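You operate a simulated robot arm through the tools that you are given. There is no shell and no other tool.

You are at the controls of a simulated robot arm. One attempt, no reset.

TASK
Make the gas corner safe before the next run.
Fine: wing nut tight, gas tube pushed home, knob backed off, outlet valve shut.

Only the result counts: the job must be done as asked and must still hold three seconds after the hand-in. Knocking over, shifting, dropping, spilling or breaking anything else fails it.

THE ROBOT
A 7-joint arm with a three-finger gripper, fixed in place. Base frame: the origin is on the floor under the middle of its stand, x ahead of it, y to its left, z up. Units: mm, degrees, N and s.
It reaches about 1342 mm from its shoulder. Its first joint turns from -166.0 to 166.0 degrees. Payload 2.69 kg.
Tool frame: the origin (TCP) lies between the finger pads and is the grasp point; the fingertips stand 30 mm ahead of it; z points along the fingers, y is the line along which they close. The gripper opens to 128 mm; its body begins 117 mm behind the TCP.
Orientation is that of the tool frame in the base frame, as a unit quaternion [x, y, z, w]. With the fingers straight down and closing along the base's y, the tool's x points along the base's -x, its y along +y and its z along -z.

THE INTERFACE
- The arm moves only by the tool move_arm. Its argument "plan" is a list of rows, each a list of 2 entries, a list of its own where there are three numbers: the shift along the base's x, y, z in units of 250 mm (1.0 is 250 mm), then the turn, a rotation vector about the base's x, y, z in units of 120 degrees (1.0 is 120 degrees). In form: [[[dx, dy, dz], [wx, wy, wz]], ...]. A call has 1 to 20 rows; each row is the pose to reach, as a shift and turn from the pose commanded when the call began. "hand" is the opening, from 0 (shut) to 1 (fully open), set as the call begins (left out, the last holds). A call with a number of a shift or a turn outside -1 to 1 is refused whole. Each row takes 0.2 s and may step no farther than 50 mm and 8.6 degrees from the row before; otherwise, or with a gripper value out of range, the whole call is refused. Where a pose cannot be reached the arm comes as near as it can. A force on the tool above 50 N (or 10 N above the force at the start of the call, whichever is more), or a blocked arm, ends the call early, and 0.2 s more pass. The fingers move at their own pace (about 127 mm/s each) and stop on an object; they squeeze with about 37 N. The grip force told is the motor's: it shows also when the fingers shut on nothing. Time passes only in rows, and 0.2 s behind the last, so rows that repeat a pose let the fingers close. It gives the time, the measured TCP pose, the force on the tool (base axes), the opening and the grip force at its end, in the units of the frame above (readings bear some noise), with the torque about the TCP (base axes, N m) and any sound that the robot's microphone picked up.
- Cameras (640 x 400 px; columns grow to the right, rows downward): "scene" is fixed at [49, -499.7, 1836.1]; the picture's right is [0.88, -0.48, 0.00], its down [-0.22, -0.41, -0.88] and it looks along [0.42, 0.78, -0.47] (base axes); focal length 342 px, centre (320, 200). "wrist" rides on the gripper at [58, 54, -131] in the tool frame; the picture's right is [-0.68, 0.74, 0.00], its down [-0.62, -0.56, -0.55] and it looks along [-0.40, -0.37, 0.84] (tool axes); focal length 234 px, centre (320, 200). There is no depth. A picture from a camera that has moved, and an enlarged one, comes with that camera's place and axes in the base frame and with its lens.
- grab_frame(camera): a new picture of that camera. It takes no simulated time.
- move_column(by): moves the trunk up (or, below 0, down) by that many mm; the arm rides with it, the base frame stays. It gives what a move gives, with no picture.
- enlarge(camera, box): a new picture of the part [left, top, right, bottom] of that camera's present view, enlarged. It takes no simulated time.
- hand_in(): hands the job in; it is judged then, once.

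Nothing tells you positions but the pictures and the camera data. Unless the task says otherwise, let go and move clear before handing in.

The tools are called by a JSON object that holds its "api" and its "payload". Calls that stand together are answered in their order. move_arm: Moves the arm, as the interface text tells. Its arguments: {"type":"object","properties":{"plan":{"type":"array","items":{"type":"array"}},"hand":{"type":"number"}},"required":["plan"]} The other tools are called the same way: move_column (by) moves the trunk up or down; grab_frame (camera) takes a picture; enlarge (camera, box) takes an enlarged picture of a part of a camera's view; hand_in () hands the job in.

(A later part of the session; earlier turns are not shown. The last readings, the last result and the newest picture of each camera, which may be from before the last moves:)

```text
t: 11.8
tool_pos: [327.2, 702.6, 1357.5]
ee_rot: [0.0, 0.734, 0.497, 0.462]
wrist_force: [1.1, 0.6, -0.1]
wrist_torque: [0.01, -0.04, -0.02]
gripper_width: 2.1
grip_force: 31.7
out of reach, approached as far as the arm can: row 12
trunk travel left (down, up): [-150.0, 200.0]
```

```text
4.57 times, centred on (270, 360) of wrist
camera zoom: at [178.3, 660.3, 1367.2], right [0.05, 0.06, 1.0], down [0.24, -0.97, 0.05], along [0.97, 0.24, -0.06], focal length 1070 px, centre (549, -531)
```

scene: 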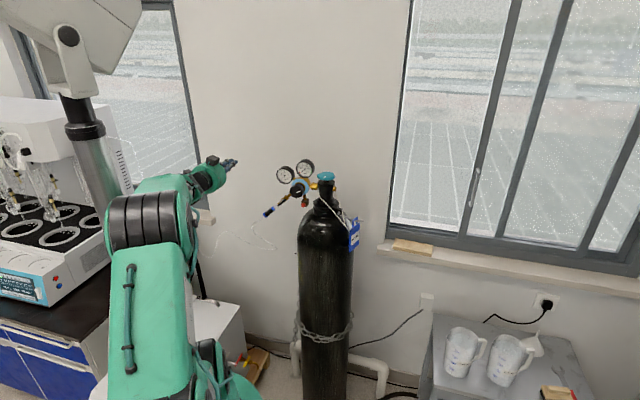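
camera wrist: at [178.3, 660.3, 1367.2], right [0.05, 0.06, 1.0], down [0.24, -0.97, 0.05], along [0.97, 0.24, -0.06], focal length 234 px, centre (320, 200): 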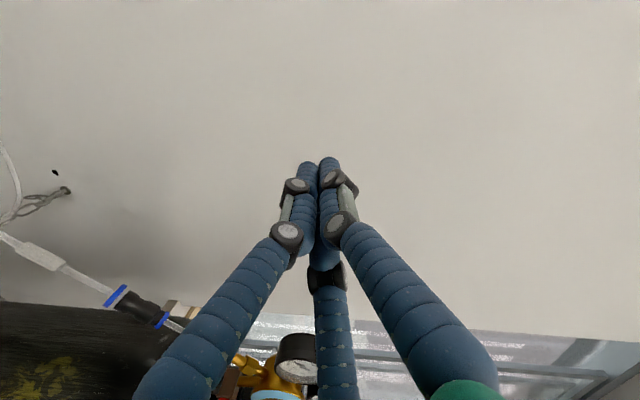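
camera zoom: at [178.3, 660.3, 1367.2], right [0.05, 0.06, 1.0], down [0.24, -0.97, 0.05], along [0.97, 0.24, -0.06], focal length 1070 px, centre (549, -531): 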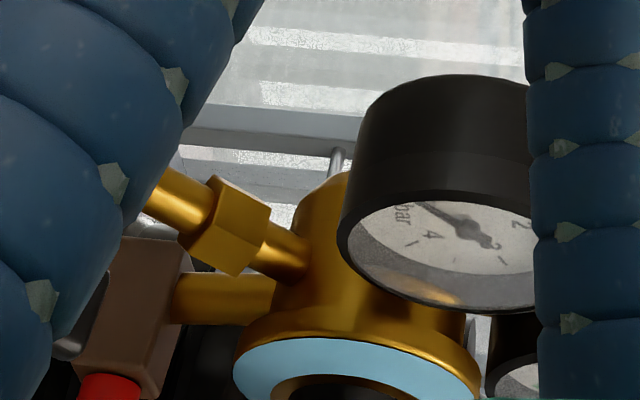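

The union's lower blue collar stands off its body (gas tube not home), the lever lies along the pipe (open), and the wing nut is on the chain's wall stud. I'll measure the wall direction via the window sill before moving on.

{"api": "enlarge", "payload": {"camera": "scene", "box": [370, 225, 450, 275]}}

{"api": "enlarge", "payload": {"camera": "scene", "box": [560, 240, 640, 290]}}

{"api": "enlarge", "payload": {"camera": "scene", "box": [280, 155, 340, 195]}}

```text
8.00 times, centred on (410, 250) of scene
camera zoom: at [49.0, -499.7, 1836.1], right [0.88, -0.48, 0.0], down [-0.22, -0.41, -0.88], along [0.42, 0.78, -0.47], focal length 2732 px, centre (-400, -200)
```

zoom: 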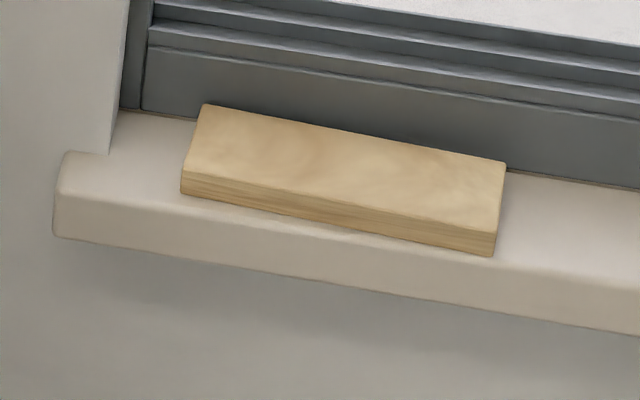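

```text
8.00 times, centred on (600, 265) of scene
camera zoom: at [49.0, -499.7, 1836.1], right [0.88, -0.48, 0.0], down [-0.22, -0.41, -0.88], along [0.42, 0.78, -0.47], focal length 2732 px, centre (-1920, -320)
```

zoom: 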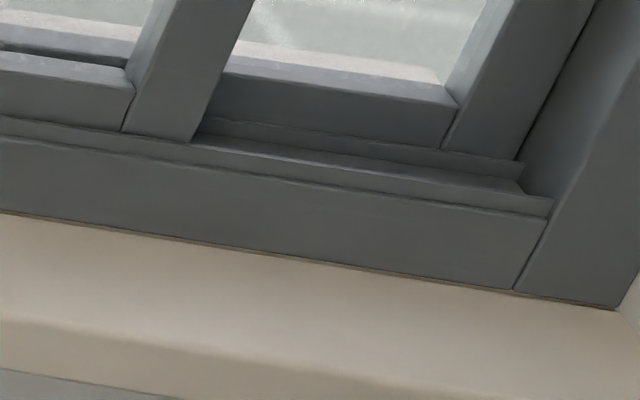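

```text
10.00 times, centred on (310, 175) of scene
camera zoom: at [49.0, -499.7, 1836.1], right [0.88, -0.48, 0.0], down [-0.22, -0.41, -0.88], along [0.42, 0.78, -0.47], focal length 3415 px, centre (420, 450)
```

zoom: 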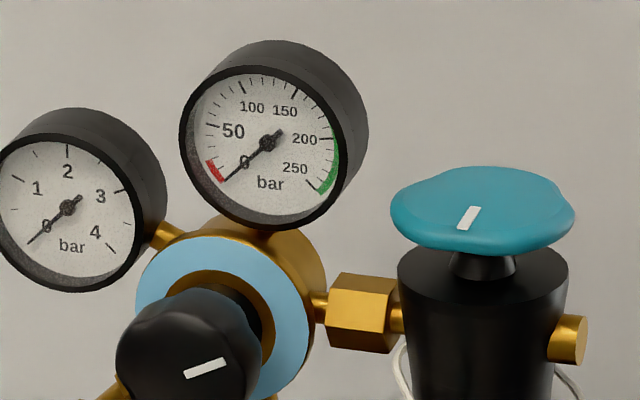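

The wall runs at 45°, so everything on the regulator lies along the axis f=(0.707,0.707,0). I'll now bring the tool round to the front of the regulator at a safe stand-off, opposite the knob.

{"api": "move_arm", "payload": {"plan": [[[-0.024, -0.1, -0.04], [0, 0, -0.005]], [[-0.048, -0.2, -0.08], [0, 0, -0.01]], [[-0.072, -0.3, -0.12], [0, 0, -0.0156]], [[-0.096, -0.4, -0.16], [0, 0, -0.0208]], [[-0.12, -0.5, -0.19], [0, 0, -0.0208]]]}}

{"api": "grab_frame", "payload": {"camera": "scene"}}

{"api": "grab_frame", "payload": {"camera": "wrist"}}

```text
t: 13.0
tool_pos: [292.3, 576.0, 1317.8]
ee_rot: [0.016, 0.737, 0.482, 0.473]
wrist_force: [-0.8, 0.0, 0.4]
wrist_torque: [0.0, 0.01, -0.05]
gripper_width: 2.2
grip_force: 31.6
out of reach, approached as far as the arm can: row 3, 4, 5
trunk travel left (down, up): [-150.0, 200.0]
```

```text
taken
```

scene: 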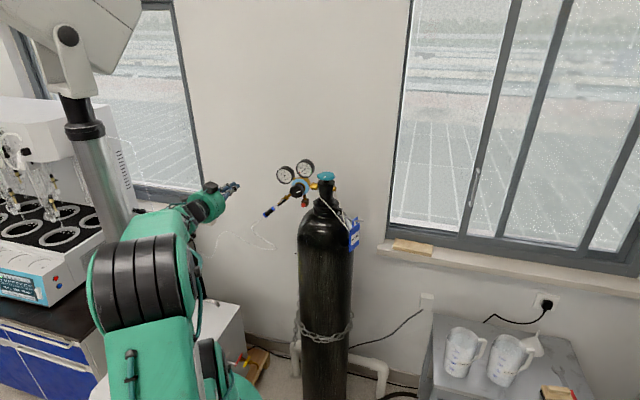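

```text
taken
camera wrist: at [141.6, 540.3, 1329.9], right [0.05, 0.07, 1.0], down [0.19, -0.98, 0.06], along [0.98, 0.19, -0.07], focal length 234 px, centre (320, 200)
```

wrist: 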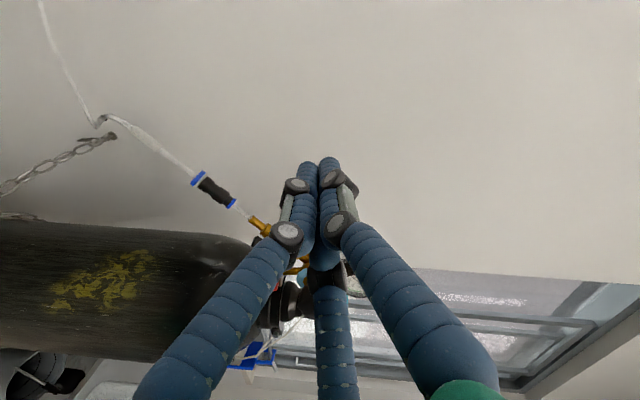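

The arm is too folded for this height, so I'll lower the trunk (there's free space below the hand here) to unfold it.

{"api": "move_column", "payload": {"by": -100}}

{"api": "grab_frame", "payload": {"camera": "scene"}}

```text
t: 14.3
tool_pos: [291.7, 575.4, 1220.2]
ee_rot: [0.016, 0.737, 0.483, 0.473]
wrist_force: [-0.2, 0.0, -0.7]
wrist_torque: [0.0, 0.01, -0.04]
gripper_width: 2.2
grip_force: 31.5
trunk travel left (down, up): [-50.0, 300.0]
```

```text
taken
```

scene: 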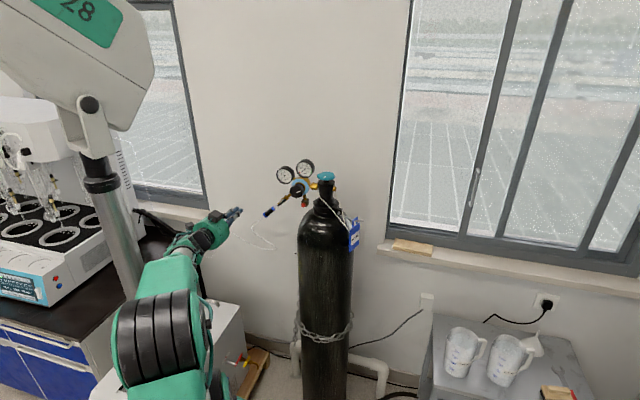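

{"api": "move_arm", "payload": {"plan": [[[0.0, 0.0, 0.06], [0, 0, 0]], [[0.0, 0.0, 0.12], [0, 0, 0]], [[0.053, -0.064, 0.18], [0, 0, 0]], [[0.105, -0.128, 0.24], [0, 0, 0]], [[0.211, -0.255, 0.3], [0, 0, 0]], [[0.316, -0.383, 0.36], [0, 0, 0]], [[0.422, -0.51, 0.42], [0, 0, 0]], [[0.527, -0.638, 0.454], [0, 0, 0]]]}}

{"api": "grab_frame", "payload": {"camera": "scene"}}

{"api": "grab_frame", "payload": {"camera": "wrist"}}

```text
t: 16.1
tool_pos: [419.1, 419.7, 1335.9]
ee_rot: [0.018, 0.74, 0.478, 0.473]
wrist_force: [0.0, -0.1, -0.3]
wrist_torque: [-0.02, 0.01, 0.03]
gripper_width: 2.2
grip_force: 31.8
out of reach, approached as far as the arm can: row 8
trunk travel left (down, up): [-50.0, 300.0]
```

```text
taken
```

scene: 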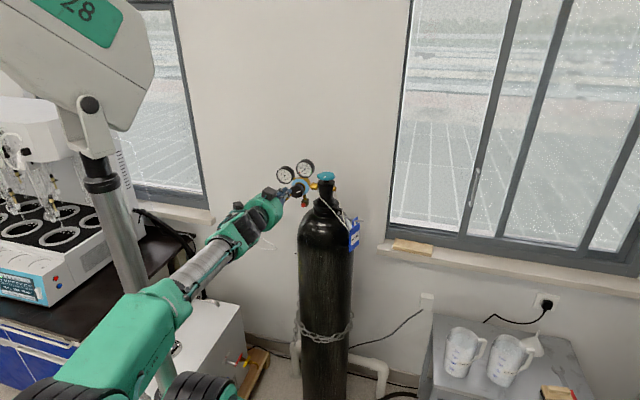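

```text
taken
camera wrist: at [270.0, 386.5, 1347.4], right [0.06, 0.08, 1.0], down [0.19, -0.98, 0.06], along [0.98, 0.18, -0.07], focal length 234 px, centre (320, 200)
```

wrist: 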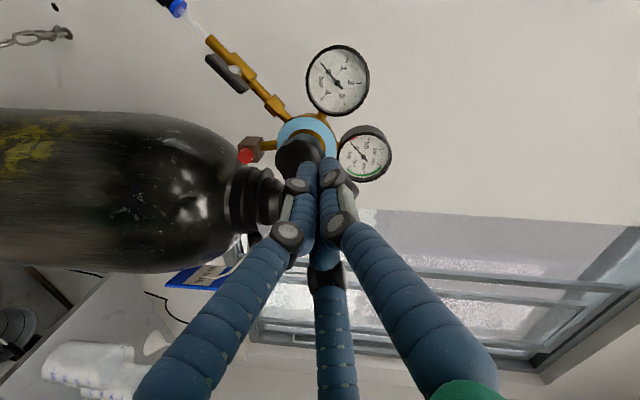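

{"api": "move_column", "payload": {"by": -50}}

{"api": "move_arm", "payload": {"plan": [[[0, 0, 0.1], [0, 0, 0]], [[0.014, 0.014, 0.2], [0, 0, 0]], [[0.028, 0.028, 0.2], [0, 0, 0]], [[0.028, 0.028, 0.2], [0, 0, 0]]]}}

{"api": "grab_frame", "payload": {"camera": "wrist"}}

```text
t: 17.1
tool_pos: [419.3, 420.3, 1286.0]
ee_rot: [0.018, 0.74, 0.479, 0.473]
wrist_force: [-1.0, -0.5, -0.1]
wrist_torque: [0.01, 0.01, 0.0]
gripper_width: 2.4
grip_force: 31.0
trunk travel left (down, up): [0.0, 350.0]
```

```text
t: 18.1
tool_pos: [425.7, 427.3, 1334.7]
ee_rot: [0.018, 0.739, 0.478, 0.474]
wrist_force: [0.4, -0.4, 0.3]
wrist_torque: [-0.01, -0.01, 0.0]
gripper_width: 2.0
grip_force: 31.3
trunk travel left (down, up): [0.0, 350.0]
```

```text
taken
camera wrist: at [276.2, 393.6, 1346.9], right [0.06, 0.08, 1.0], down [0.19, -0.98, 0.06], along [0.98, 0.18, -0.07], focal length 234 px, centre (320, 200)
```

wrist: 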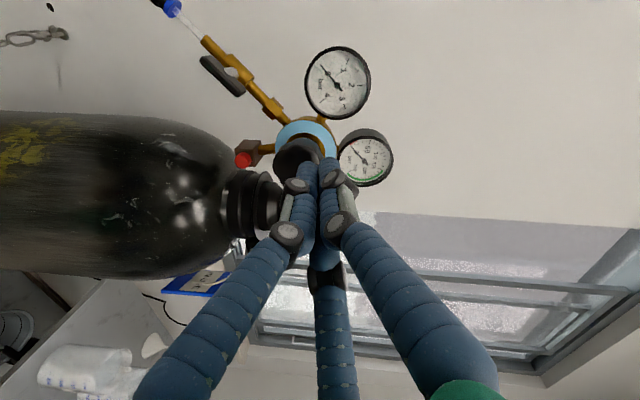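

{"api": "move_arm", "payload": {"plan": [[[0.032, -0.012, -0.05], [0.016, -0.016, 0.005]], [[0.064, -0.025, -0.103], [0.0313, -0.0313, 0.0096]], [[0.064, -0.025, -0.103], [0.0313, -0.0313, 0.0096]]], "hand": 0.6}}

{"api": "grab_frame", "payload": {"camera": "wrist"}}

{"api": "enlarge", "payload": {"camera": "scene", "box": [250, 145, 370, 220]}}

```text
t: 18.9
tool_pos: [442.6, 448.8, 1320.6]
ee_rot: [0.016, 0.723, 0.491, 0.486]
wrist_force: [0.9, -0.5, 0.2]
wrist_torque: [0.04, -0.05, 0.0]
gripper_width: 76.8
grip_force: 0.1
out of reach, approached as far as the arm can: row 1, 2
trunk travel left (down, up): [0.0, 350.0]
```

```text
taken
camera wrist: at [292.5, 414.4, 1326.2], right [0.02, 0.04, 1.0], down [0.19, -0.98, 0.04], along [0.98, 0.19, -0.03], focal length 234 px, centre (320, 200)
```

wrist: 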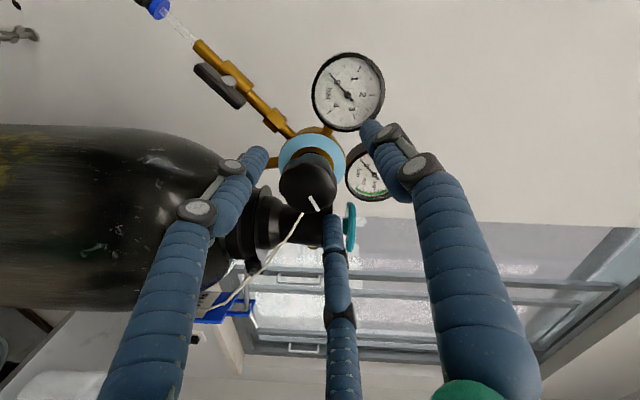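

```text
5.33 times, centred on (310, 182) of scene
camera zoom: at [49.0, -499.7, 1836.1], right [0.88, -0.48, 0.0], down [-0.22, -0.41, -0.88], along [0.42, 0.78, -0.47], focal length 1822 px, centre (373, 293)
```

zoom: 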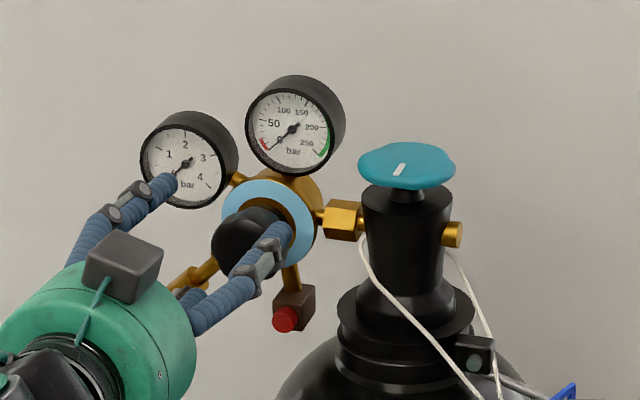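

{"api": "move_arm", "payload": {"plan": [[[0, 0, 0], [0, 0, 0]]]}}

```text
t: 19.2
tool_pos: [443.0, 447.3, 1323.1]
ee_rot: [0.016, 0.722, 0.491, 0.486]
wrist_force: [-0.3, 0.2, 0.1]
wrist_torque: [0.0, -0.04, 0.01]
gripper_width: 76.8
grip_force: 0.0
trunk travel left (down, up): [0.0, 350.0]
```

{"api": "move_arm", "payload": {"plan": [[[0.025, -0.025, -0.028], [0, 0, 0]], [[0.05, -0.05, -0.056], [0.007, -0.007, 0.004]], [[0.05, -0.05, -0.056], [0.0146, -0.0146, 0.0082]], [[0.05, -0.05, -0.056], [0.0146, -0.0146, 0.0082]]]}}

{"api": "grab_frame", "payload": {"camera": "wrist"}}

{"api": "enlarge", "payload": {"camera": "scene", "box": [250, 145, 370, 220]}}

```text
t: 20.2
tool_pos: [444.5, 449.8, 1303.4]
ee_rot: [0.011, 0.737, 0.482, 0.474]
wrist_force: [-0.9, 0.2, -0.2]
wrist_torque: [-0.01, -0.03, 0.0]
gripper_width: 76.6
grip_force: 0.0
out of reach, approached as far as the arm can: row 1, 2, 3
trunk travel left (down, up): [0.0, 350.0]
```

```text
taken
camera wrist: at [295.1, 413.8, 1313.4], right [0.05, 0.08, 1.0], down [0.2, -0.98, 0.06], along [0.98, 0.19, -0.06], focal length 234 px, centre (320, 200)
```

wrist: 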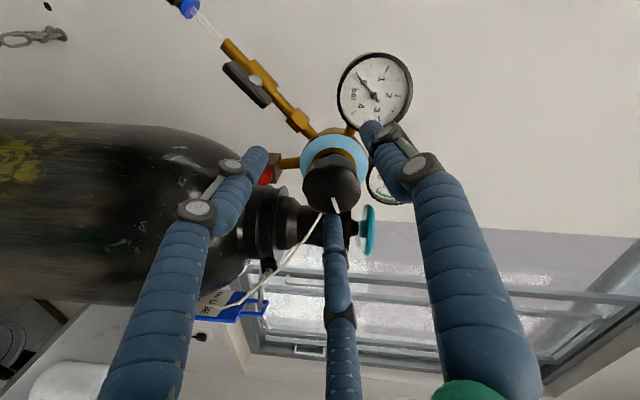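

```text
5.33 times, centred on (310, 182) of scene
camera zoom: at [49.0, -499.7, 1836.1], right [0.88, -0.48, 0.0], down [-0.22, -0.41, -0.88], along [0.42, 0.78, -0.47], focal length 1822 px, centre (373, 293)
```

zoom: 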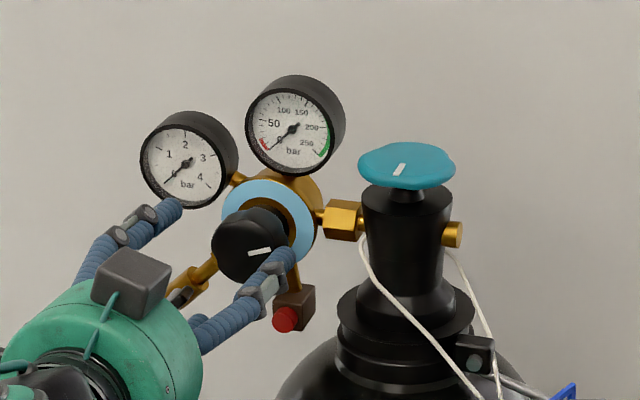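

{"api": "grab_frame", "payload": {"camera": "scene"}}

```text
taken
```

scene: 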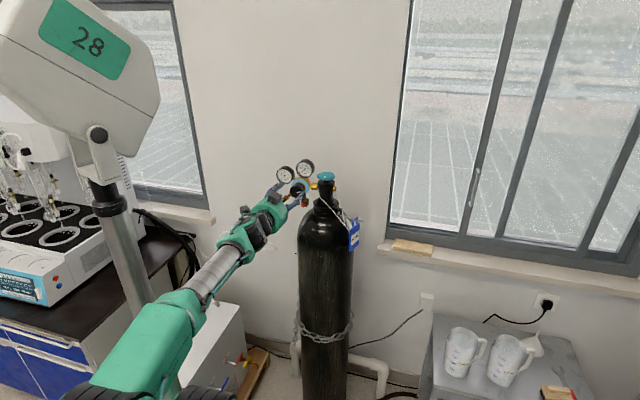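

The limit is how far the arm folds; it reaches fine slightly farther forward. I'll shift sideways to centre the open fingers on the knob axis (A≈14.6, z≈1309), then check.

{"api": "move_arm", "payload": {"plan": [[[0.03, -0.02, 0.012], [0, 0, 0]], [[0.066, -0.038, 0.024], [0, 0, 0]], [[0.066, -0.038, 0.024], [0, 0, 0]]]}}

{"api": "grab_frame", "payload": {"camera": "wrist"}}

{"api": "enlarge", "payload": {"camera": "scene", "box": [265, 155, 345, 215]}}

```text
t: 21.1
tool_pos: [454.1, 442.6, 1314.9]
ee_rot: [0.014, 0.735, 0.481, 0.479]
wrist_force: [-0.3, 1.6, -0.6]
wrist_torque: [0.07, -0.02, 0.04]
gripper_width: 76.6
grip_force: 0.1
out of reach, approached as far as the arm can: row 1, 2
trunk travel left (down, up): [0.0, 350.0]
```

```text
taken
camera wrist: at [303.3, 407.2, 1323.8], right [0.04, 0.07, 1.0], down [0.19, -0.98, 0.06], along [0.98, 0.19, -0.06], focal length 234 px, centre (320, 200)
```

wrist: 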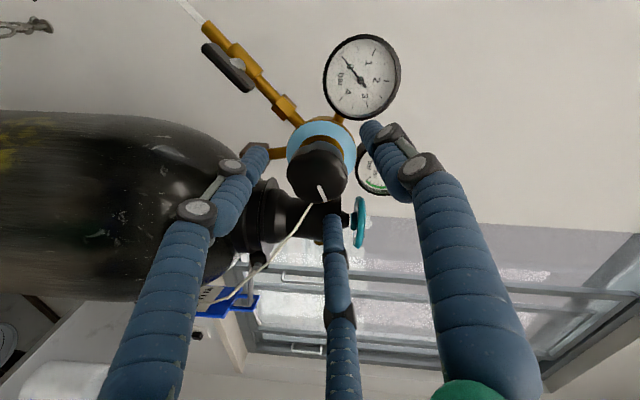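

```text
6.67 times, centred on (305, 185) of scene
camera zoom: at [49.0, -499.7, 1836.1], right [0.88, -0.48, 0.0], down [-0.22, -0.41, -0.88], along [0.42, 0.78, -0.47], focal length 2277 px, centre (420, 300)
```

zoom: 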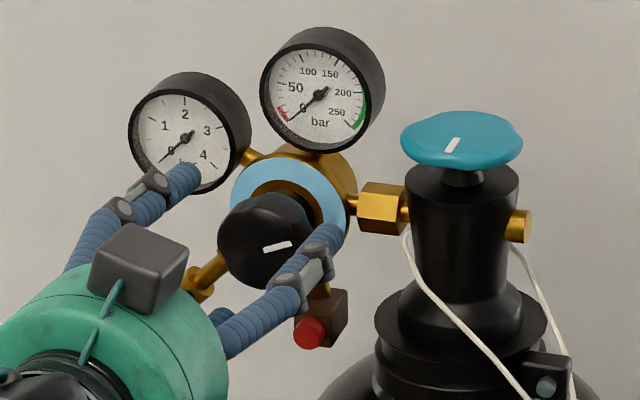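

{"api": "move_arm", "payload": {"plan": [[[0.028, -0.005, -0.008], [0, 0, 0]], [[0.05, 0.012, -0.016], [0.012, -0.012, 0.004]], [[0.069, 0.032, -0.024], [0.0273, -0.0273, 0.0081]], [[0.069, 0.032, -0.024], [0.0273, -0.0273, 0.0081]]]}}

{"api": "grab_frame", "payload": {"camera": "wrist"}}

{"api": "enlarge", "payload": {"camera": "scene", "box": [265, 155, 345, 215]}}

```text
t: 22.1
tool_pos: [455.2, 446.8, 1341.8]
ee_rot: [0.018, 0.713, 0.495, 0.497]
wrist_force: [-9.9, 14.6, -16.1]
wrist_torque: [0.32, 0.61, 0.46]
gripper_width: 90.0
grip_force: 9.9
out of reach, approached as far as the arm can: row 1, 2, 3, 4
trunk travel left (down, up): [0.0, 350.0]
```

```text
taken
camera wrist: at [304.3, 413.8, 1342.7], right [0.0, 0.03, 1.0], down [0.18, -0.98, 0.02], along [0.98, 0.18, 0.0], focal length 234 px, centre (320, 200)
```

wrist: 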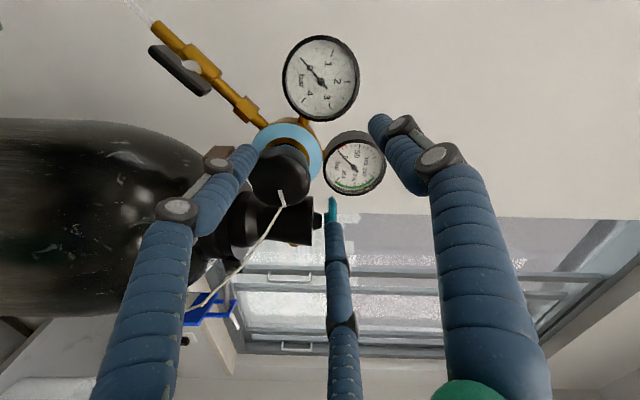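

```text
6.67 times, centred on (305, 185) of scene
camera zoom: at [49.0, -499.7, 1836.1], right [0.88, -0.48, 0.0], down [-0.22, -0.41, -0.88], along [0.42, 0.78, -0.47], focal length 2277 px, centre (420, 300)
```

zoom: 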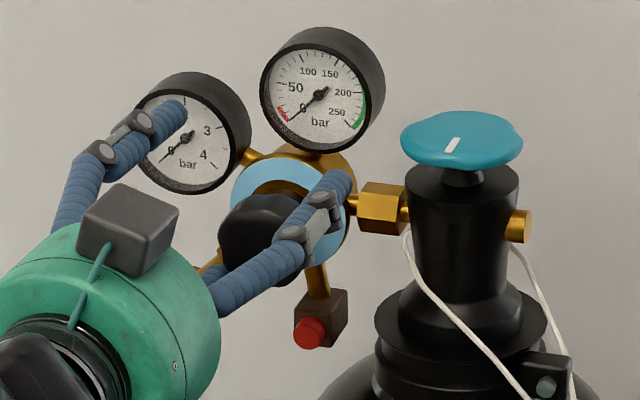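

The last move drove the hand upward against the knob because a level tool isn't reachable there. I'll back down at once with the tool pitched down a bit, which the arm can reach.

{"api": "move_arm", "payload": {"plan": [[[-0.005, -0.01, -0.04], [-0.018, 0.018, 0]], [[-0.005, -0.015, -0.08], [-0.036, 0.036, 0]], [[0.0, -0.02, -0.11], [-0.053, 0.053, 0]], [[0.0, -0.02, -0.11], [-0.053, 0.053, 0]]]}}

{"api": "grab_frame", "payload": {"camera": "wrist"}}

{"api": "enlarge", "payload": {"camera": "scene", "box": [265, 155, 345, 215]}}

```text
t: 23.1
tool_pos: [457.1, 437.7, 1316.9]
ee_rot: [0.02, 0.765, 0.453, 0.457]
wrist_force: [-0.3, -0.2, -0.1]
wrist_torque: [0.0, 0.01, 0.05]
gripper_width: 76.8
grip_force: 0.1
trunk travel left (down, up): [0.0, 350.0]
```

```text
taken
camera wrist: at [307.2, 406.4, 1336.9], right [0.11, 0.13, 0.99], down [0.18, -0.98, 0.11], along [0.98, 0.17, -0.13], focal length 234 px, centre (320, 200)
```

wrist: 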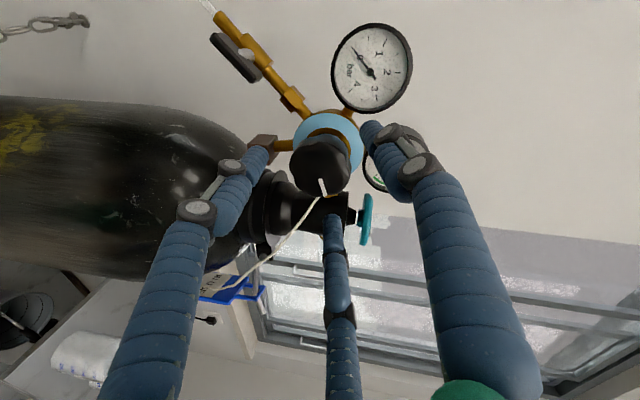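

```text
6.67 times, centred on (305, 185) of scene
camera zoom: at [49.0, -499.7, 1836.1], right [0.88, -0.48, 0.0], down [-0.22, -0.41, -0.88], along [0.42, 0.78, -0.47], focal length 2277 px, centre (420, 300)
```

zoom: 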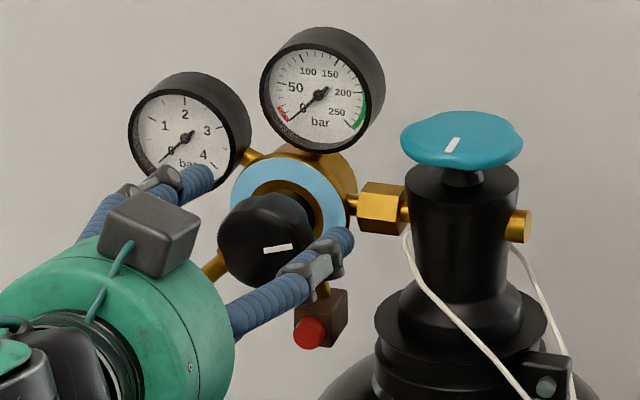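

{"api": "move_arm", "payload": {"plan": [[[0.015, 0.014, -0.006], [0.007, -0.007, 0.0035]], [[0.03, 0.0275, -0.012], [0.015, -0.014, 0.007]], [[0.045, 0.041, -0.018], [0.022, -0.021, 0.0107]], [[0.06, 0.055, -0.024], [0.0295, -0.0277, 0.0143]], [[0.06, 0.055, -0.024], [0.0295, -0.0277, 0.0143]]]}}

{"api": "grab_frame", "payload": {"camera": "wrist"}}

{"api": "enlarge", "payload": {"camera": "scene", "box": [265, 155, 345, 215]}}

```text
t: 24.2
tool_pos: [471.0, 452.3, 1312.6]
ee_rot: [0.01, 0.74, 0.48, 0.471]
wrist_force: [1.2, 0.5, 0.6]
wrist_torque: [0.0, -0.01, -0.05]
gripper_width: 76.6
grip_force: 0.0
out of reach, approached as far as the arm can: row 4
trunk travel left (down, up): [0.0, 350.0]
```

```text
taken
camera wrist: at [321.1, 416.6, 1323.8], right [0.05, 0.08, 1.0], down [0.2, -0.98, 0.07], along [0.98, 0.2, -0.07], focal length 234 px, centre (320, 200)
```

wrist: 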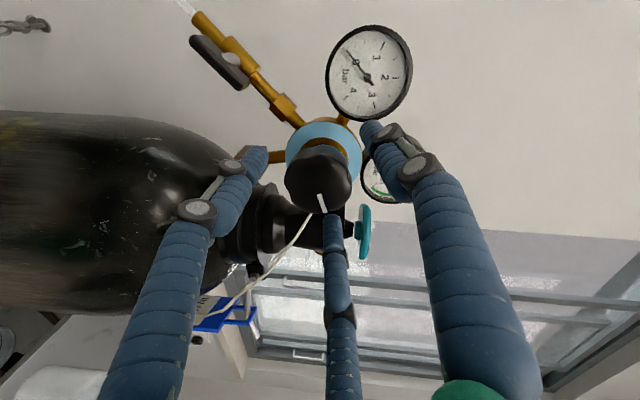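

```text
6.67 times, centred on (305, 185) of scene
camera zoom: at [49.0, -499.7, 1836.1], right [0.88, -0.48, 0.0], down [-0.22, -0.41, -0.88], along [0.42, 0.78, -0.47], focal length 2277 px, centre (420, 300)
```

zoom: 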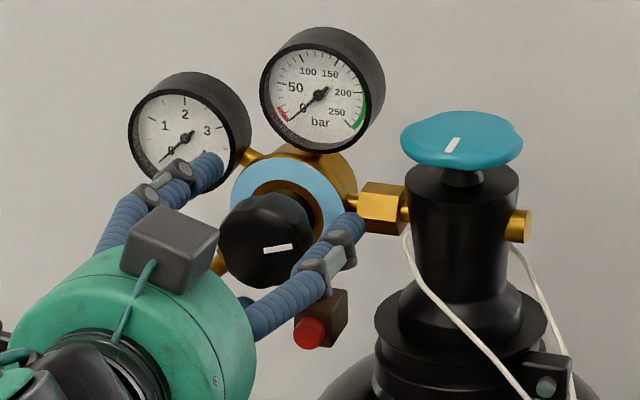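

Fingers are centred round the knob. I'll close on it.

{"api": "move_arm", "payload": {"plan": [[[0, 0, 0], [0, 0, 0]], [[0, 0, 0], [0, 0, 0]], [[0, 0, 0], [0, 0, 0]]], "hand": 0}}

{"api": "grab_frame", "payload": {"camera": "wrist"}}

{"api": "enlarge", "payload": {"camera": "scene", "box": [265, 155, 345, 215]}}

```text
t: 25.1
tool_pos: [471.9, 451.3, 1312.2]
ee_rot: [0.012, 0.74, 0.48, 0.471]
wrist_force: [9.3, -9.6, -1.2]
wrist_torque: [0.09, -0.13, -0.77]
gripper_width: 46.3
grip_force: 45.1
trunk travel left (down, up): [0.0, 350.0]
```

```text
taken
camera wrist: at [322.1, 415.9, 1323.7], right [0.06, 0.08, 1.0], down [0.2, -0.98, 0.07], along [0.98, 0.19, -0.07], focal length 234 px, centre (320, 200)
```

wrist: 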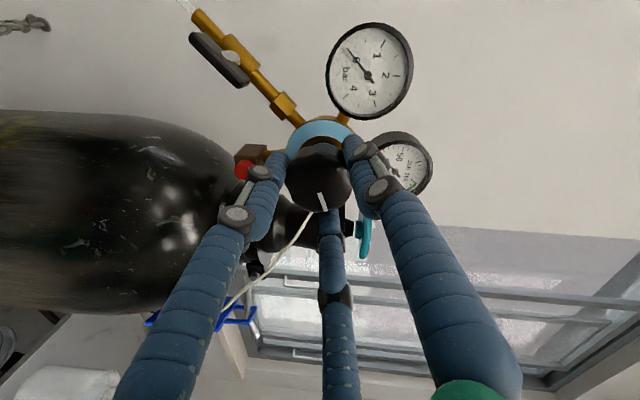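

```text
6.67 times, centred on (305, 185) of scene
camera zoom: at [49.0, -499.7, 1836.1], right [0.88, -0.48, 0.0], down [-0.22, -0.41, -0.88], along [0.42, 0.78, -0.47], focal length 2277 px, centre (420, 300)
```

zoom: 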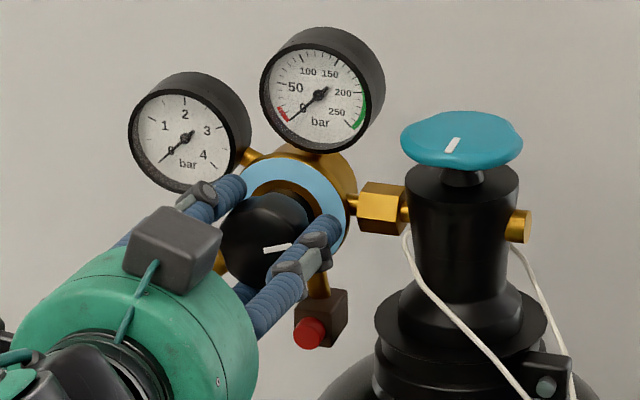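

Gripped. I'll turn it counter-clockwise (seen from the front) by a first 30° and read the torque.

{"api": "move_arm", "payload": {"plan": [[[0.003, -0.003, 0], [-0.0442, -0.0438, 0.006]], [[0.006, -0.006, 0], [-0.0884, -0.0876, 0.012]], [[0.006, -0.006, 0], [-0.1326, -0.1314, 0.018]], [[0.006, -0.006, 0], [-0.1768, -0.1752, 0.024]]]}}

{"api": "grab_frame", "payload": {"camera": "wrist"}}

{"api": "enlarge", "payload": {"camera": "scene", "box": [265, 155, 345, 215]}}

```text
t: 26.1
tool_pos: [472.5, 451.7, 1311.9]
ee_rot: [-0.184, 0.716, 0.344, 0.579]
wrist_force: [-12.6, 7.6, 1.6]
wrist_torque: [0.06, 0.0, 0.33]
gripper_width: 46.5
grip_force: 45.2
trunk travel left (down, up): [0.0, 350.0]
```

```text
taken
camera wrist: at [328.5, 403.9, 1283.5], right [-0.31, 0.42, 0.85], down [0.15, -0.86, 0.48], along [0.94, 0.28, 0.21], focal length 234 px, centre (320, 200)
```

wrist: 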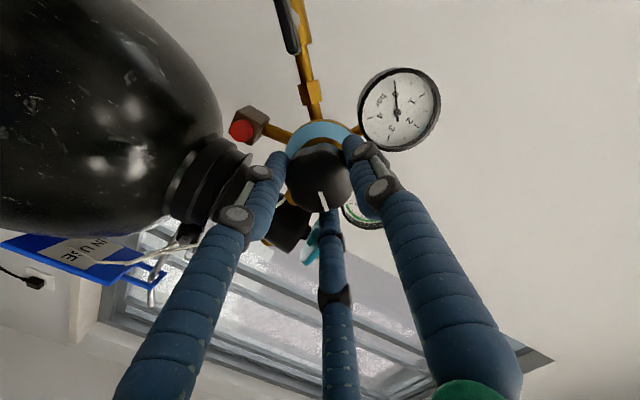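

```text
6.67 times, centred on (305, 185) of scene
camera zoom: at [49.0, -499.7, 1836.1], right [0.88, -0.48, 0.0], down [-0.22, -0.41, -0.88], along [0.42, 0.78, -0.47], focal length 2277 px, centre (420, 300)
```

zoom: 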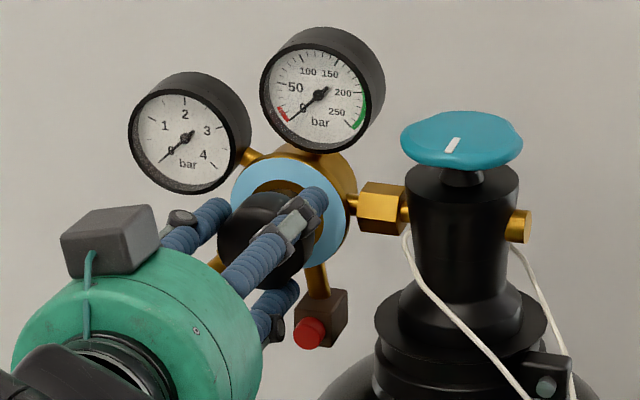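

The white mark stays fixed relative to the hand, so the knob turns with it, nearly freely. I'll continue backing it off.

{"api": "move_arm", "payload": {"plan": [[[-0.002, 0.002, 0], [-0.0442, -0.0438, 0.006]], [[-0.004, 0.004, 0], [-0.0884, -0.0876, 0.012]], [[-0.004, 0.004, 0], [-0.1326, -0.1314, 0.018]], [[-0.004, 0.004, 0], [-0.1768, -0.1752, 0.024]], [[-0.004, 0.004, 0], [-0.221, -0.219, 0.03]], [[-0.004, 0.004, 0], [-0.2652, -0.2628, 0.036]], [[-0.004, 0.004, 0], [-0.3094, -0.3066, 0.0415]], [[-0.004, 0.004, 0], [-0.3536, -0.3504, 0.0475]], [[-0.004, 0.004, 0], [-0.3978, -0.3942, 0.0535]], [[-0.004, 0.004, 0], [-0.442, -0.438, 0.0594]], [[-0.004, 0.004, 0], [-0.4862, -0.4818, 0.0653]], [[-0.004, 0.004, 0], [-0.5304, -0.5256, 0.0713]]]}}

{"api": "grab_frame", "payload": {"camera": "wrist"}}

{"api": "enlarge", "payload": {"camera": "scene", "box": [265, 155, 345, 215]}}

```text
t: 28.6
tool_pos: [470.7, 451.3, 1311.1]
ee_rot: [-0.639, 0.379, -0.166, 0.649]
wrist_force: [-9.7, 9.6, 18.6]
wrist_torque: [1.03, 0.21, 0.23]
gripper_width: 46.6
grip_force: 45.3
trunk travel left (down, up): [0.0, 350.0]
```

```text
taken
camera wrist: at [403.1, 324.7, 1258.4], right [-0.64, 0.57, -0.51], down [-0.64, -0.03, 0.77], along [0.42, 0.82, 0.38], focal length 234 px, centre (320, 200)
```

wrist: 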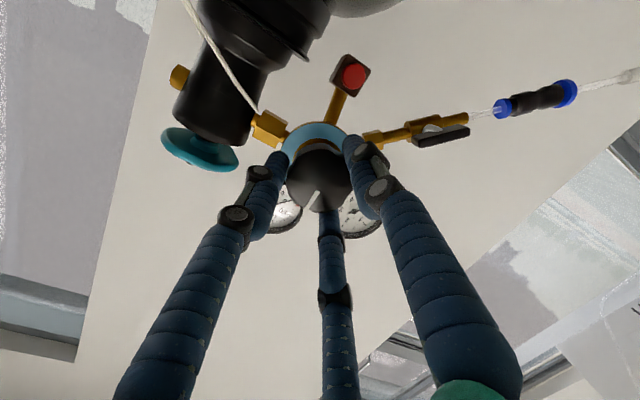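

```text
6.67 times, centred on (305, 185) of scene
camera zoom: at [49.0, -499.7, 1836.1], right [0.88, -0.48, 0.0], down [-0.22, -0.41, -0.88], along [0.42, 0.78, -0.47], focal length 2277 px, centre (420, 300)
```

zoom: 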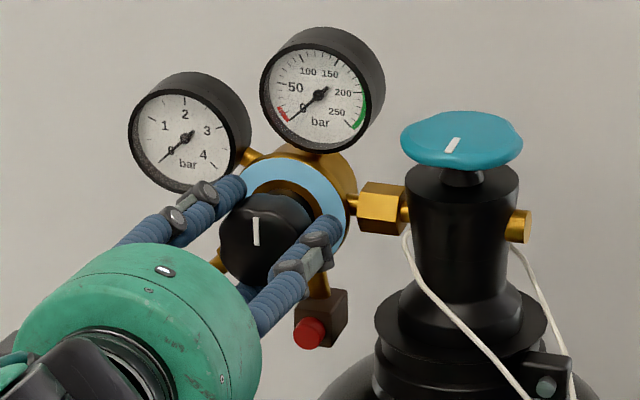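

The knob seems to have come up against something after about 84°: the torque is up and the fingers slipped about 36°. I'll try a little more to confirm it's the end stop.

{"api": "move_arm", "payload": {"plan": [[[0, 0, 0], [-0.0442, -0.0438, 0.006]], [[0, 0, 0], [-0.0884, -0.0876, 0.012]], [[0, 0, 0], [-0.1326, -0.1314, 0.018]]]}}

{"api": "enlarge", "payload": {"camera": "scene", "box": [265, 155, 345, 215]}}

{"api": "grab_frame", "payload": {"camera": "wrist"}}

```text
t: 29.4
tool_pos: [471.5, 451.5, 1312.2]
ee_rot: [0.7, -0.249, 0.29, -0.603]
wrist_force: [-2.2, 6.7, 18.8]
wrist_torque: [1.19, 0.21, 0.03]
gripper_width: 46.4
grip_force: 45.4
trunk travel left (down, up): [0.0, 350.0]
```

```text
6.67 times, centred on (305, 185) of scene
camera zoom: at [49.0, -499.7, 1836.1], right [0.88, -0.48, 0.0], down [-0.22, -0.41, -0.88], along [0.42, 0.78, -0.47], focal length 2277 px, centre (420, 300)
```

zoom: 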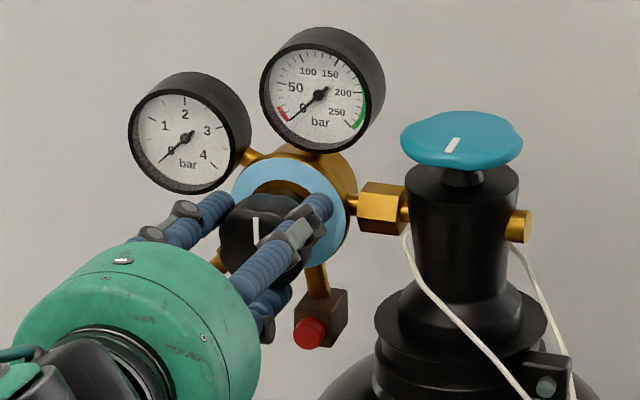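

```text
taken
camera wrist: at [420.4, 310.5, 1279.5], right [-0.48, 0.36, -0.8], down [-0.82, 0.13, 0.55], along [0.3, 0.92, 0.24], focal length 234 px, centre (320, 200)
```

wrist: 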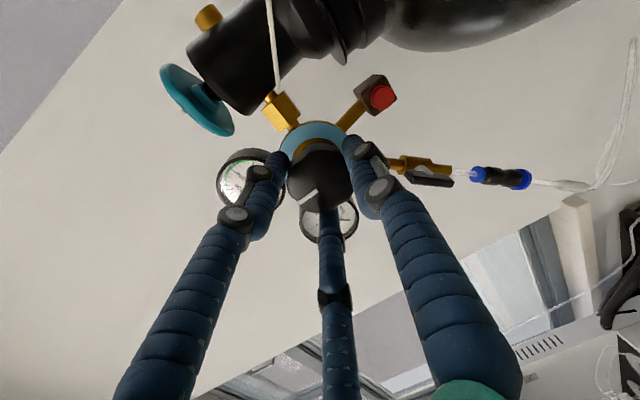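

The mark stays put while the fingers slip, so the knob is fully backed off at its stop. I'll release it and withdraw.

{"api": "move_arm", "payload": {"plan": [[[0, 0, 0], [0, 0, 0]], [[0, 0, 0], [0, 0, 0]]], "hand": 0.5}}

{"api": "move_arm", "payload": {"plan": [[[-0.028, -0.028, 0.006], [-0.015, 0.015, 0]], [[-0.057, -0.057, 0.012], [-0.03, 0.03, 0]], [[-0.1, -0.1, 0.02], [-0.055, 0.055, 0]], [[-0.15, -0.15, 0.03], [-0.07, 0.07, 0]]]}}

{"api": "grab_frame", "payload": {"camera": "wrist"}}

{"api": "enlarge", "payload": {"camera": "scene", "box": [250, 145, 370, 220]}}

```text
t: 30.1
tool_pos: [474.2, 451.8, 1309.7]
ee_rot: [0.702, -0.249, 0.288, -0.602]
wrist_force: [-0.4, 0.6, 0.2]
wrist_torque: [0.0, 0.0, -0.03]
gripper_width: 64.0
grip_force: 0.1
trunk travel left (down, up): [0.0, 350.0]
```

```text
t: 31.1
tool_pos: [436.0, 414.2, 1316.3]
ee_rot: [0.763, -0.271, 0.255, -0.529]
wrist_force: [1.4, 0.4, -0.6]
wrist_torque: [0.01, -0.03, -0.02]
gripper_width: 64.1
grip_force: 0.0
trunk travel left (down, up): [0.0, 350.0]
```

```text
taken
camera wrist: at [381.2, 270.2, 1313.6], right [-0.6, 0.24, -0.77], down [-0.73, 0.22, 0.64], along [0.32, 0.94, 0.05], focal length 234 px, centre (320, 200)
```

wrist: 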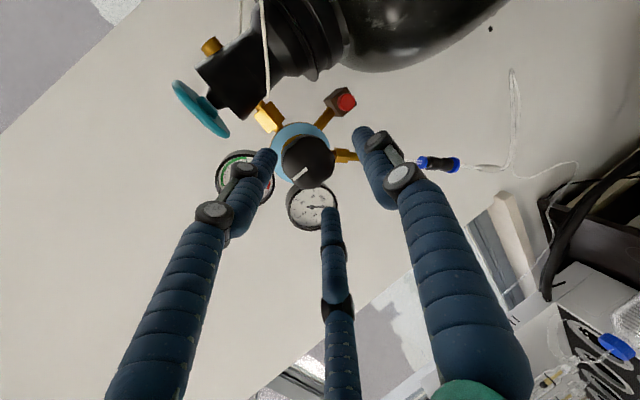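

```text
5.33 times, centred on (310, 182) of scene
camera zoom: at [49.0, -499.7, 1836.1], right [0.88, -0.48, 0.0], down [-0.22, -0.41, -0.88], along [0.42, 0.78, -0.47], focal length 1822 px, centre (373, 293)
```

zoom: 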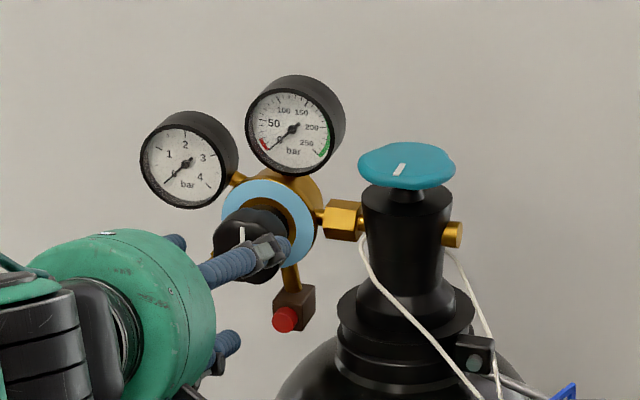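

Knob stays at its stop. Next, the outlet lever (pivot about A=-55, z≈1237, bar at 45°): I'll move in front of it and roll the hand so that the thumb faces the bar's side.

{"api": "move_arm", "payload": {"plan": [[[-0.022, 0.044, -0.043], [-0.0385, -0.0382, 0.0177]], [[-0.044, 0.089, -0.086], [-0.077, -0.0763, 0.0353]], [[-0.066, 0.133, -0.128], [-0.1155, -0.1145, 0.053]], [[-0.088, 0.177, -0.171], [-0.154, -0.1527, 0.0707]], [[-0.11, 0.222, -0.214], [-0.1925, -0.1908, 0.0883]], [[-0.132, 0.266, -0.257], [-0.231, -0.229, 0.106]], [[-0.132, 0.266, -0.257], [-0.231, -0.229, 0.106]]], "hand": 0.55}}

{"api": "grab_frame", "payload": {"camera": "wrist"}}

{"api": "enlarge", "payload": {"camera": "scene", "box": [245, 155, 345, 225]}}

```text
t: 32.6
tool_pos: [404.1, 480.4, 1255.6]
ee_rot: [0.809, 0.015, 0.425, -0.407]
wrist_force: [0.3, 0.7, -0.1]
wrist_torque: [-0.03, 0.0, -0.01]
gripper_width: 70.3
grip_force: 0.0
trunk travel left (down, up): [0.0, 350.0]
```

```text
taken
camera wrist: at [371.4, 337.9, 1302.5], right [-0.16, -0.28, -0.95], down [-0.97, 0.21, 0.1], along [0.17, 0.94, -0.3], focal length 234 px, centre (320, 200)
```

wrist: 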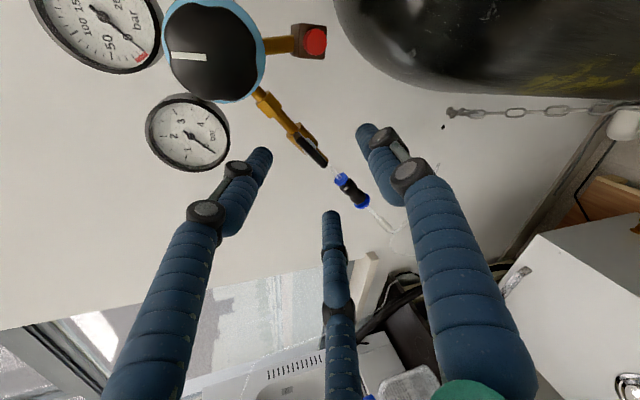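

```text
5.71 times, centred on (295, 190) of scene
camera zoom: at [49.0, -499.7, 1836.1], right [0.88, -0.48, 0.0], down [-0.22, -0.41, -0.88], along [0.42, 0.78, -0.47], focal length 1952 px, centre (463, 257)
```

zoom: 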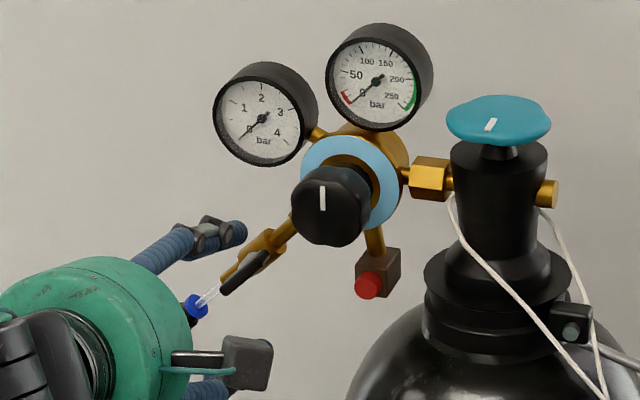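

{"api": "enlarge", "payload": {"camera": "wrist", "box": [250, 80, 410, 240]}}

{"api": "enlarge", "payload": {"camera": "wrist", "box": [320, 160, 390, 230]}}

{"api": "enlarge", "payload": {"camera": "wrist", "box": [430, 95, 510, 145]}}

```text
2.50 times, centred on (330, 160) of wrist
camera zoom: at [371.4, 337.9, 1302.5], right [-0.16, -0.28, -0.95], down [-0.97, 0.21, 0.1], along [0.17, 0.94, -0.3], focal length 585 px, centre (295, 300)
```

zoom: 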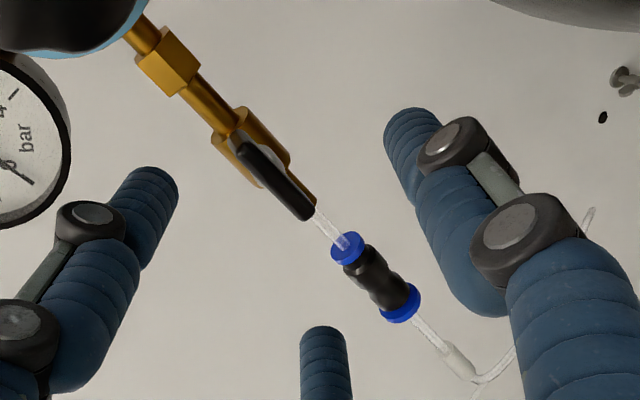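

```text
5.71 times, centred on (355, 195) of wrist
camera zoom: at [371.4, 337.9, 1302.5], right [-0.16, -0.28, -0.95], down [-0.97, 0.21, 0.1], along [0.17, 0.94, -0.3], focal length 1338 px, centre (120, 229)
```

zoom: 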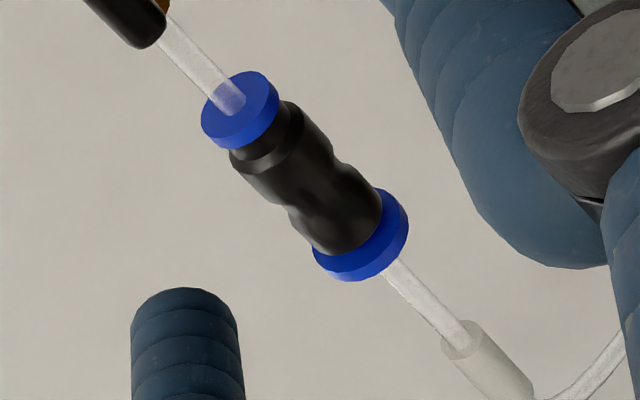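

```text
8.00 times, centred on (470, 120) of wrist
camera zoom: at [371.4, 337.9, 1302.5], right [-0.16, -0.28, -0.95], down [-0.97, 0.21, 0.1], along [0.17, 0.94, -0.3], focal length 1873 px, centre (-880, 840)
```

zoom: 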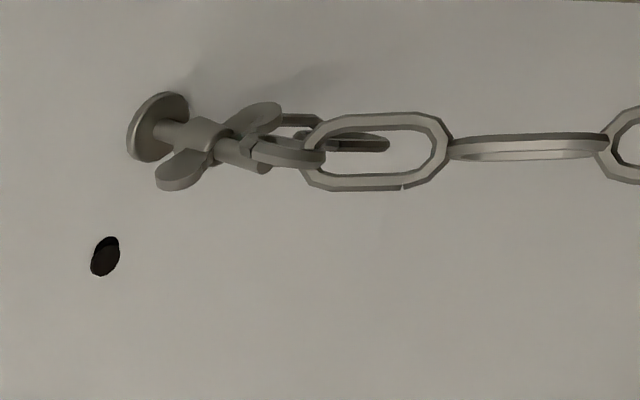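

The wing nut on the stud is clearly visible now, and the lever bar lies along the pipe as I measured. I'll advance the open fingers around the lever bar.

{"api": "move_arm", "payload": {"plan": [[[0.0, 0.005, 0.02], [0, 0, 0]], [[0.045, 0.05, 0.0], [0.012, -0.012, 0]], [[0.09, 0.095, -0.02], [0.024, -0.024, 0]], [[0.14, 0.146, -0.047], [0.0354, -0.0354, 0]], [[0.14, 0.146, -0.047], [0.0354, -0.0354, 0]]]}}

{"api": "grab_frame", "payload": {"camera": "wrist"}}

{"api": "enlarge", "payload": {"camera": "scene", "box": [245, 155, 345, 225]}}

```text
t: 33.9
tool_pos: [439.0, 517.7, 1242.6]
ee_rot: [0.777, 0.014, 0.454, -0.436]
wrist_force: [-0.2, 0.8, 0.0]
wrist_torque: [0.0, 0.01, 0.03]
gripper_width: 70.3
grip_force: 0.0
trunk travel left (down, up): [0.0, 350.0]
```

```text
taken
camera wrist: at [403.9, 371.9, 1277.0], right [-0.09, -0.2, -0.98], down [-0.98, 0.2, 0.05], along [0.19, 0.96, -0.22], focal length 234 px, centre (320, 200)
```

wrist: 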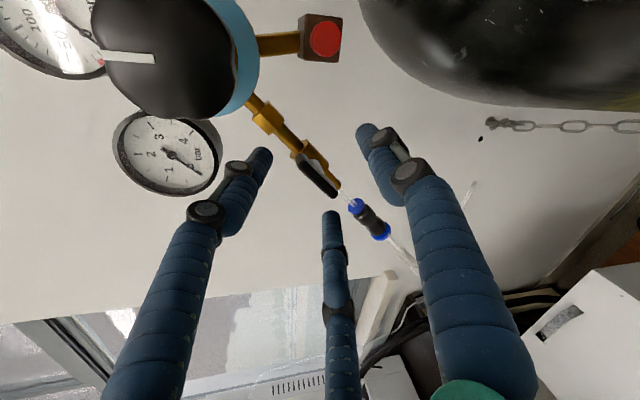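

```text
5.71 times, centred on (295, 190) of scene
camera zoom: at [49.0, -499.7, 1836.1], right [0.88, -0.48, 0.0], down [-0.22, -0.41, -0.88], along [0.42, 0.78, -0.47], focal length 1952 px, centre (463, 257)
```

zoom: 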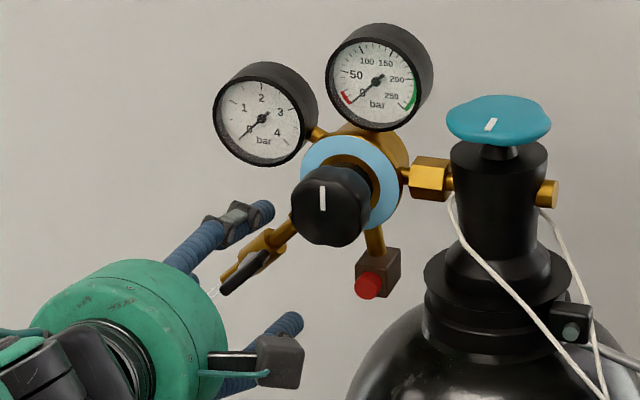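

{"api": "move_arm", "payload": {"plan": [[[0, 0, 0], [0, 0, 0]], [[0, 0, 0], [0, 0, 0]], [[0, 0, 0], [0, 0, 0]]], "hand": 0}}

{"api": "enlarge", "payload": {"camera": "wrist", "box": [240, 80, 400, 240]}}

{"api": "enlarge", "payload": {"camera": "scene", "box": [245, 155, 345, 225]}}

```text
t: 34.5
tool_pos: [433.6, 522.1, 1243.8]
ee_rot: [0.777, 0.019, 0.451, -0.439]
wrist_force: [-9.6, 19.0, 2.4]
wrist_torque: [0.36, 0.38, 1.42]
gripper_width: 17.7
grip_force: 43.0
trunk travel left (down, up): [0.0, 350.0]
stopped in row 3: the force on the tool passed its limit at 52 N (the readings are from after the stop); the commanded pose is now the measured one
```

```text
2.50 times, centred on (320, 160) of wrist
camera zoom: at [400.7, 376.0, 1278.2], right [-0.09, -0.21, -0.97], down [-0.98, 0.19, 0.05], along [0.18, 0.96, -0.22], focal length 585 px, centre (320, 300)
```

zoom: 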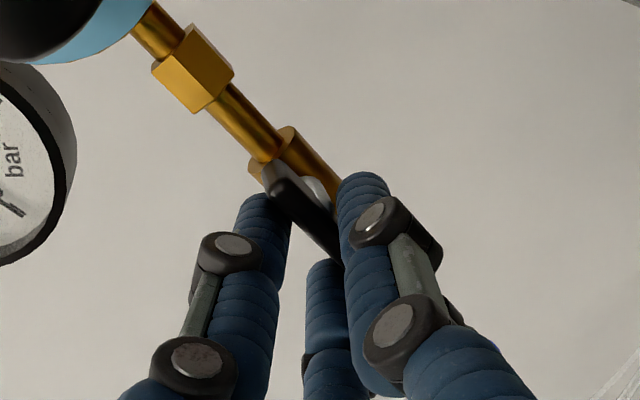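

```text
5.71 times, centred on (295, 190) of scene
camera zoom: at [49.0, -499.7, 1836.1], right [0.88, -0.48, 0.0], down [-0.22, -0.41, -0.88], along [0.42, 0.78, -0.47], focal length 1952 px, centre (463, 257)
```

zoom: 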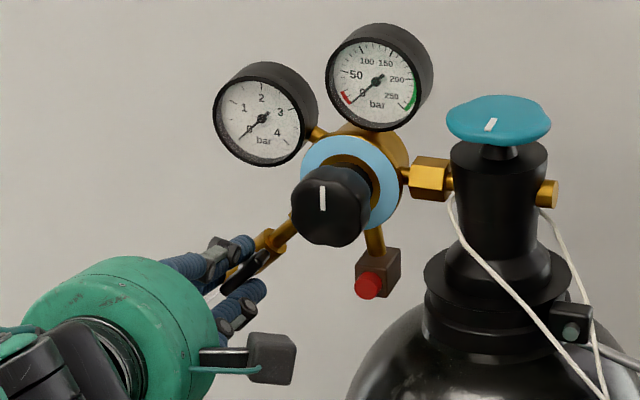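

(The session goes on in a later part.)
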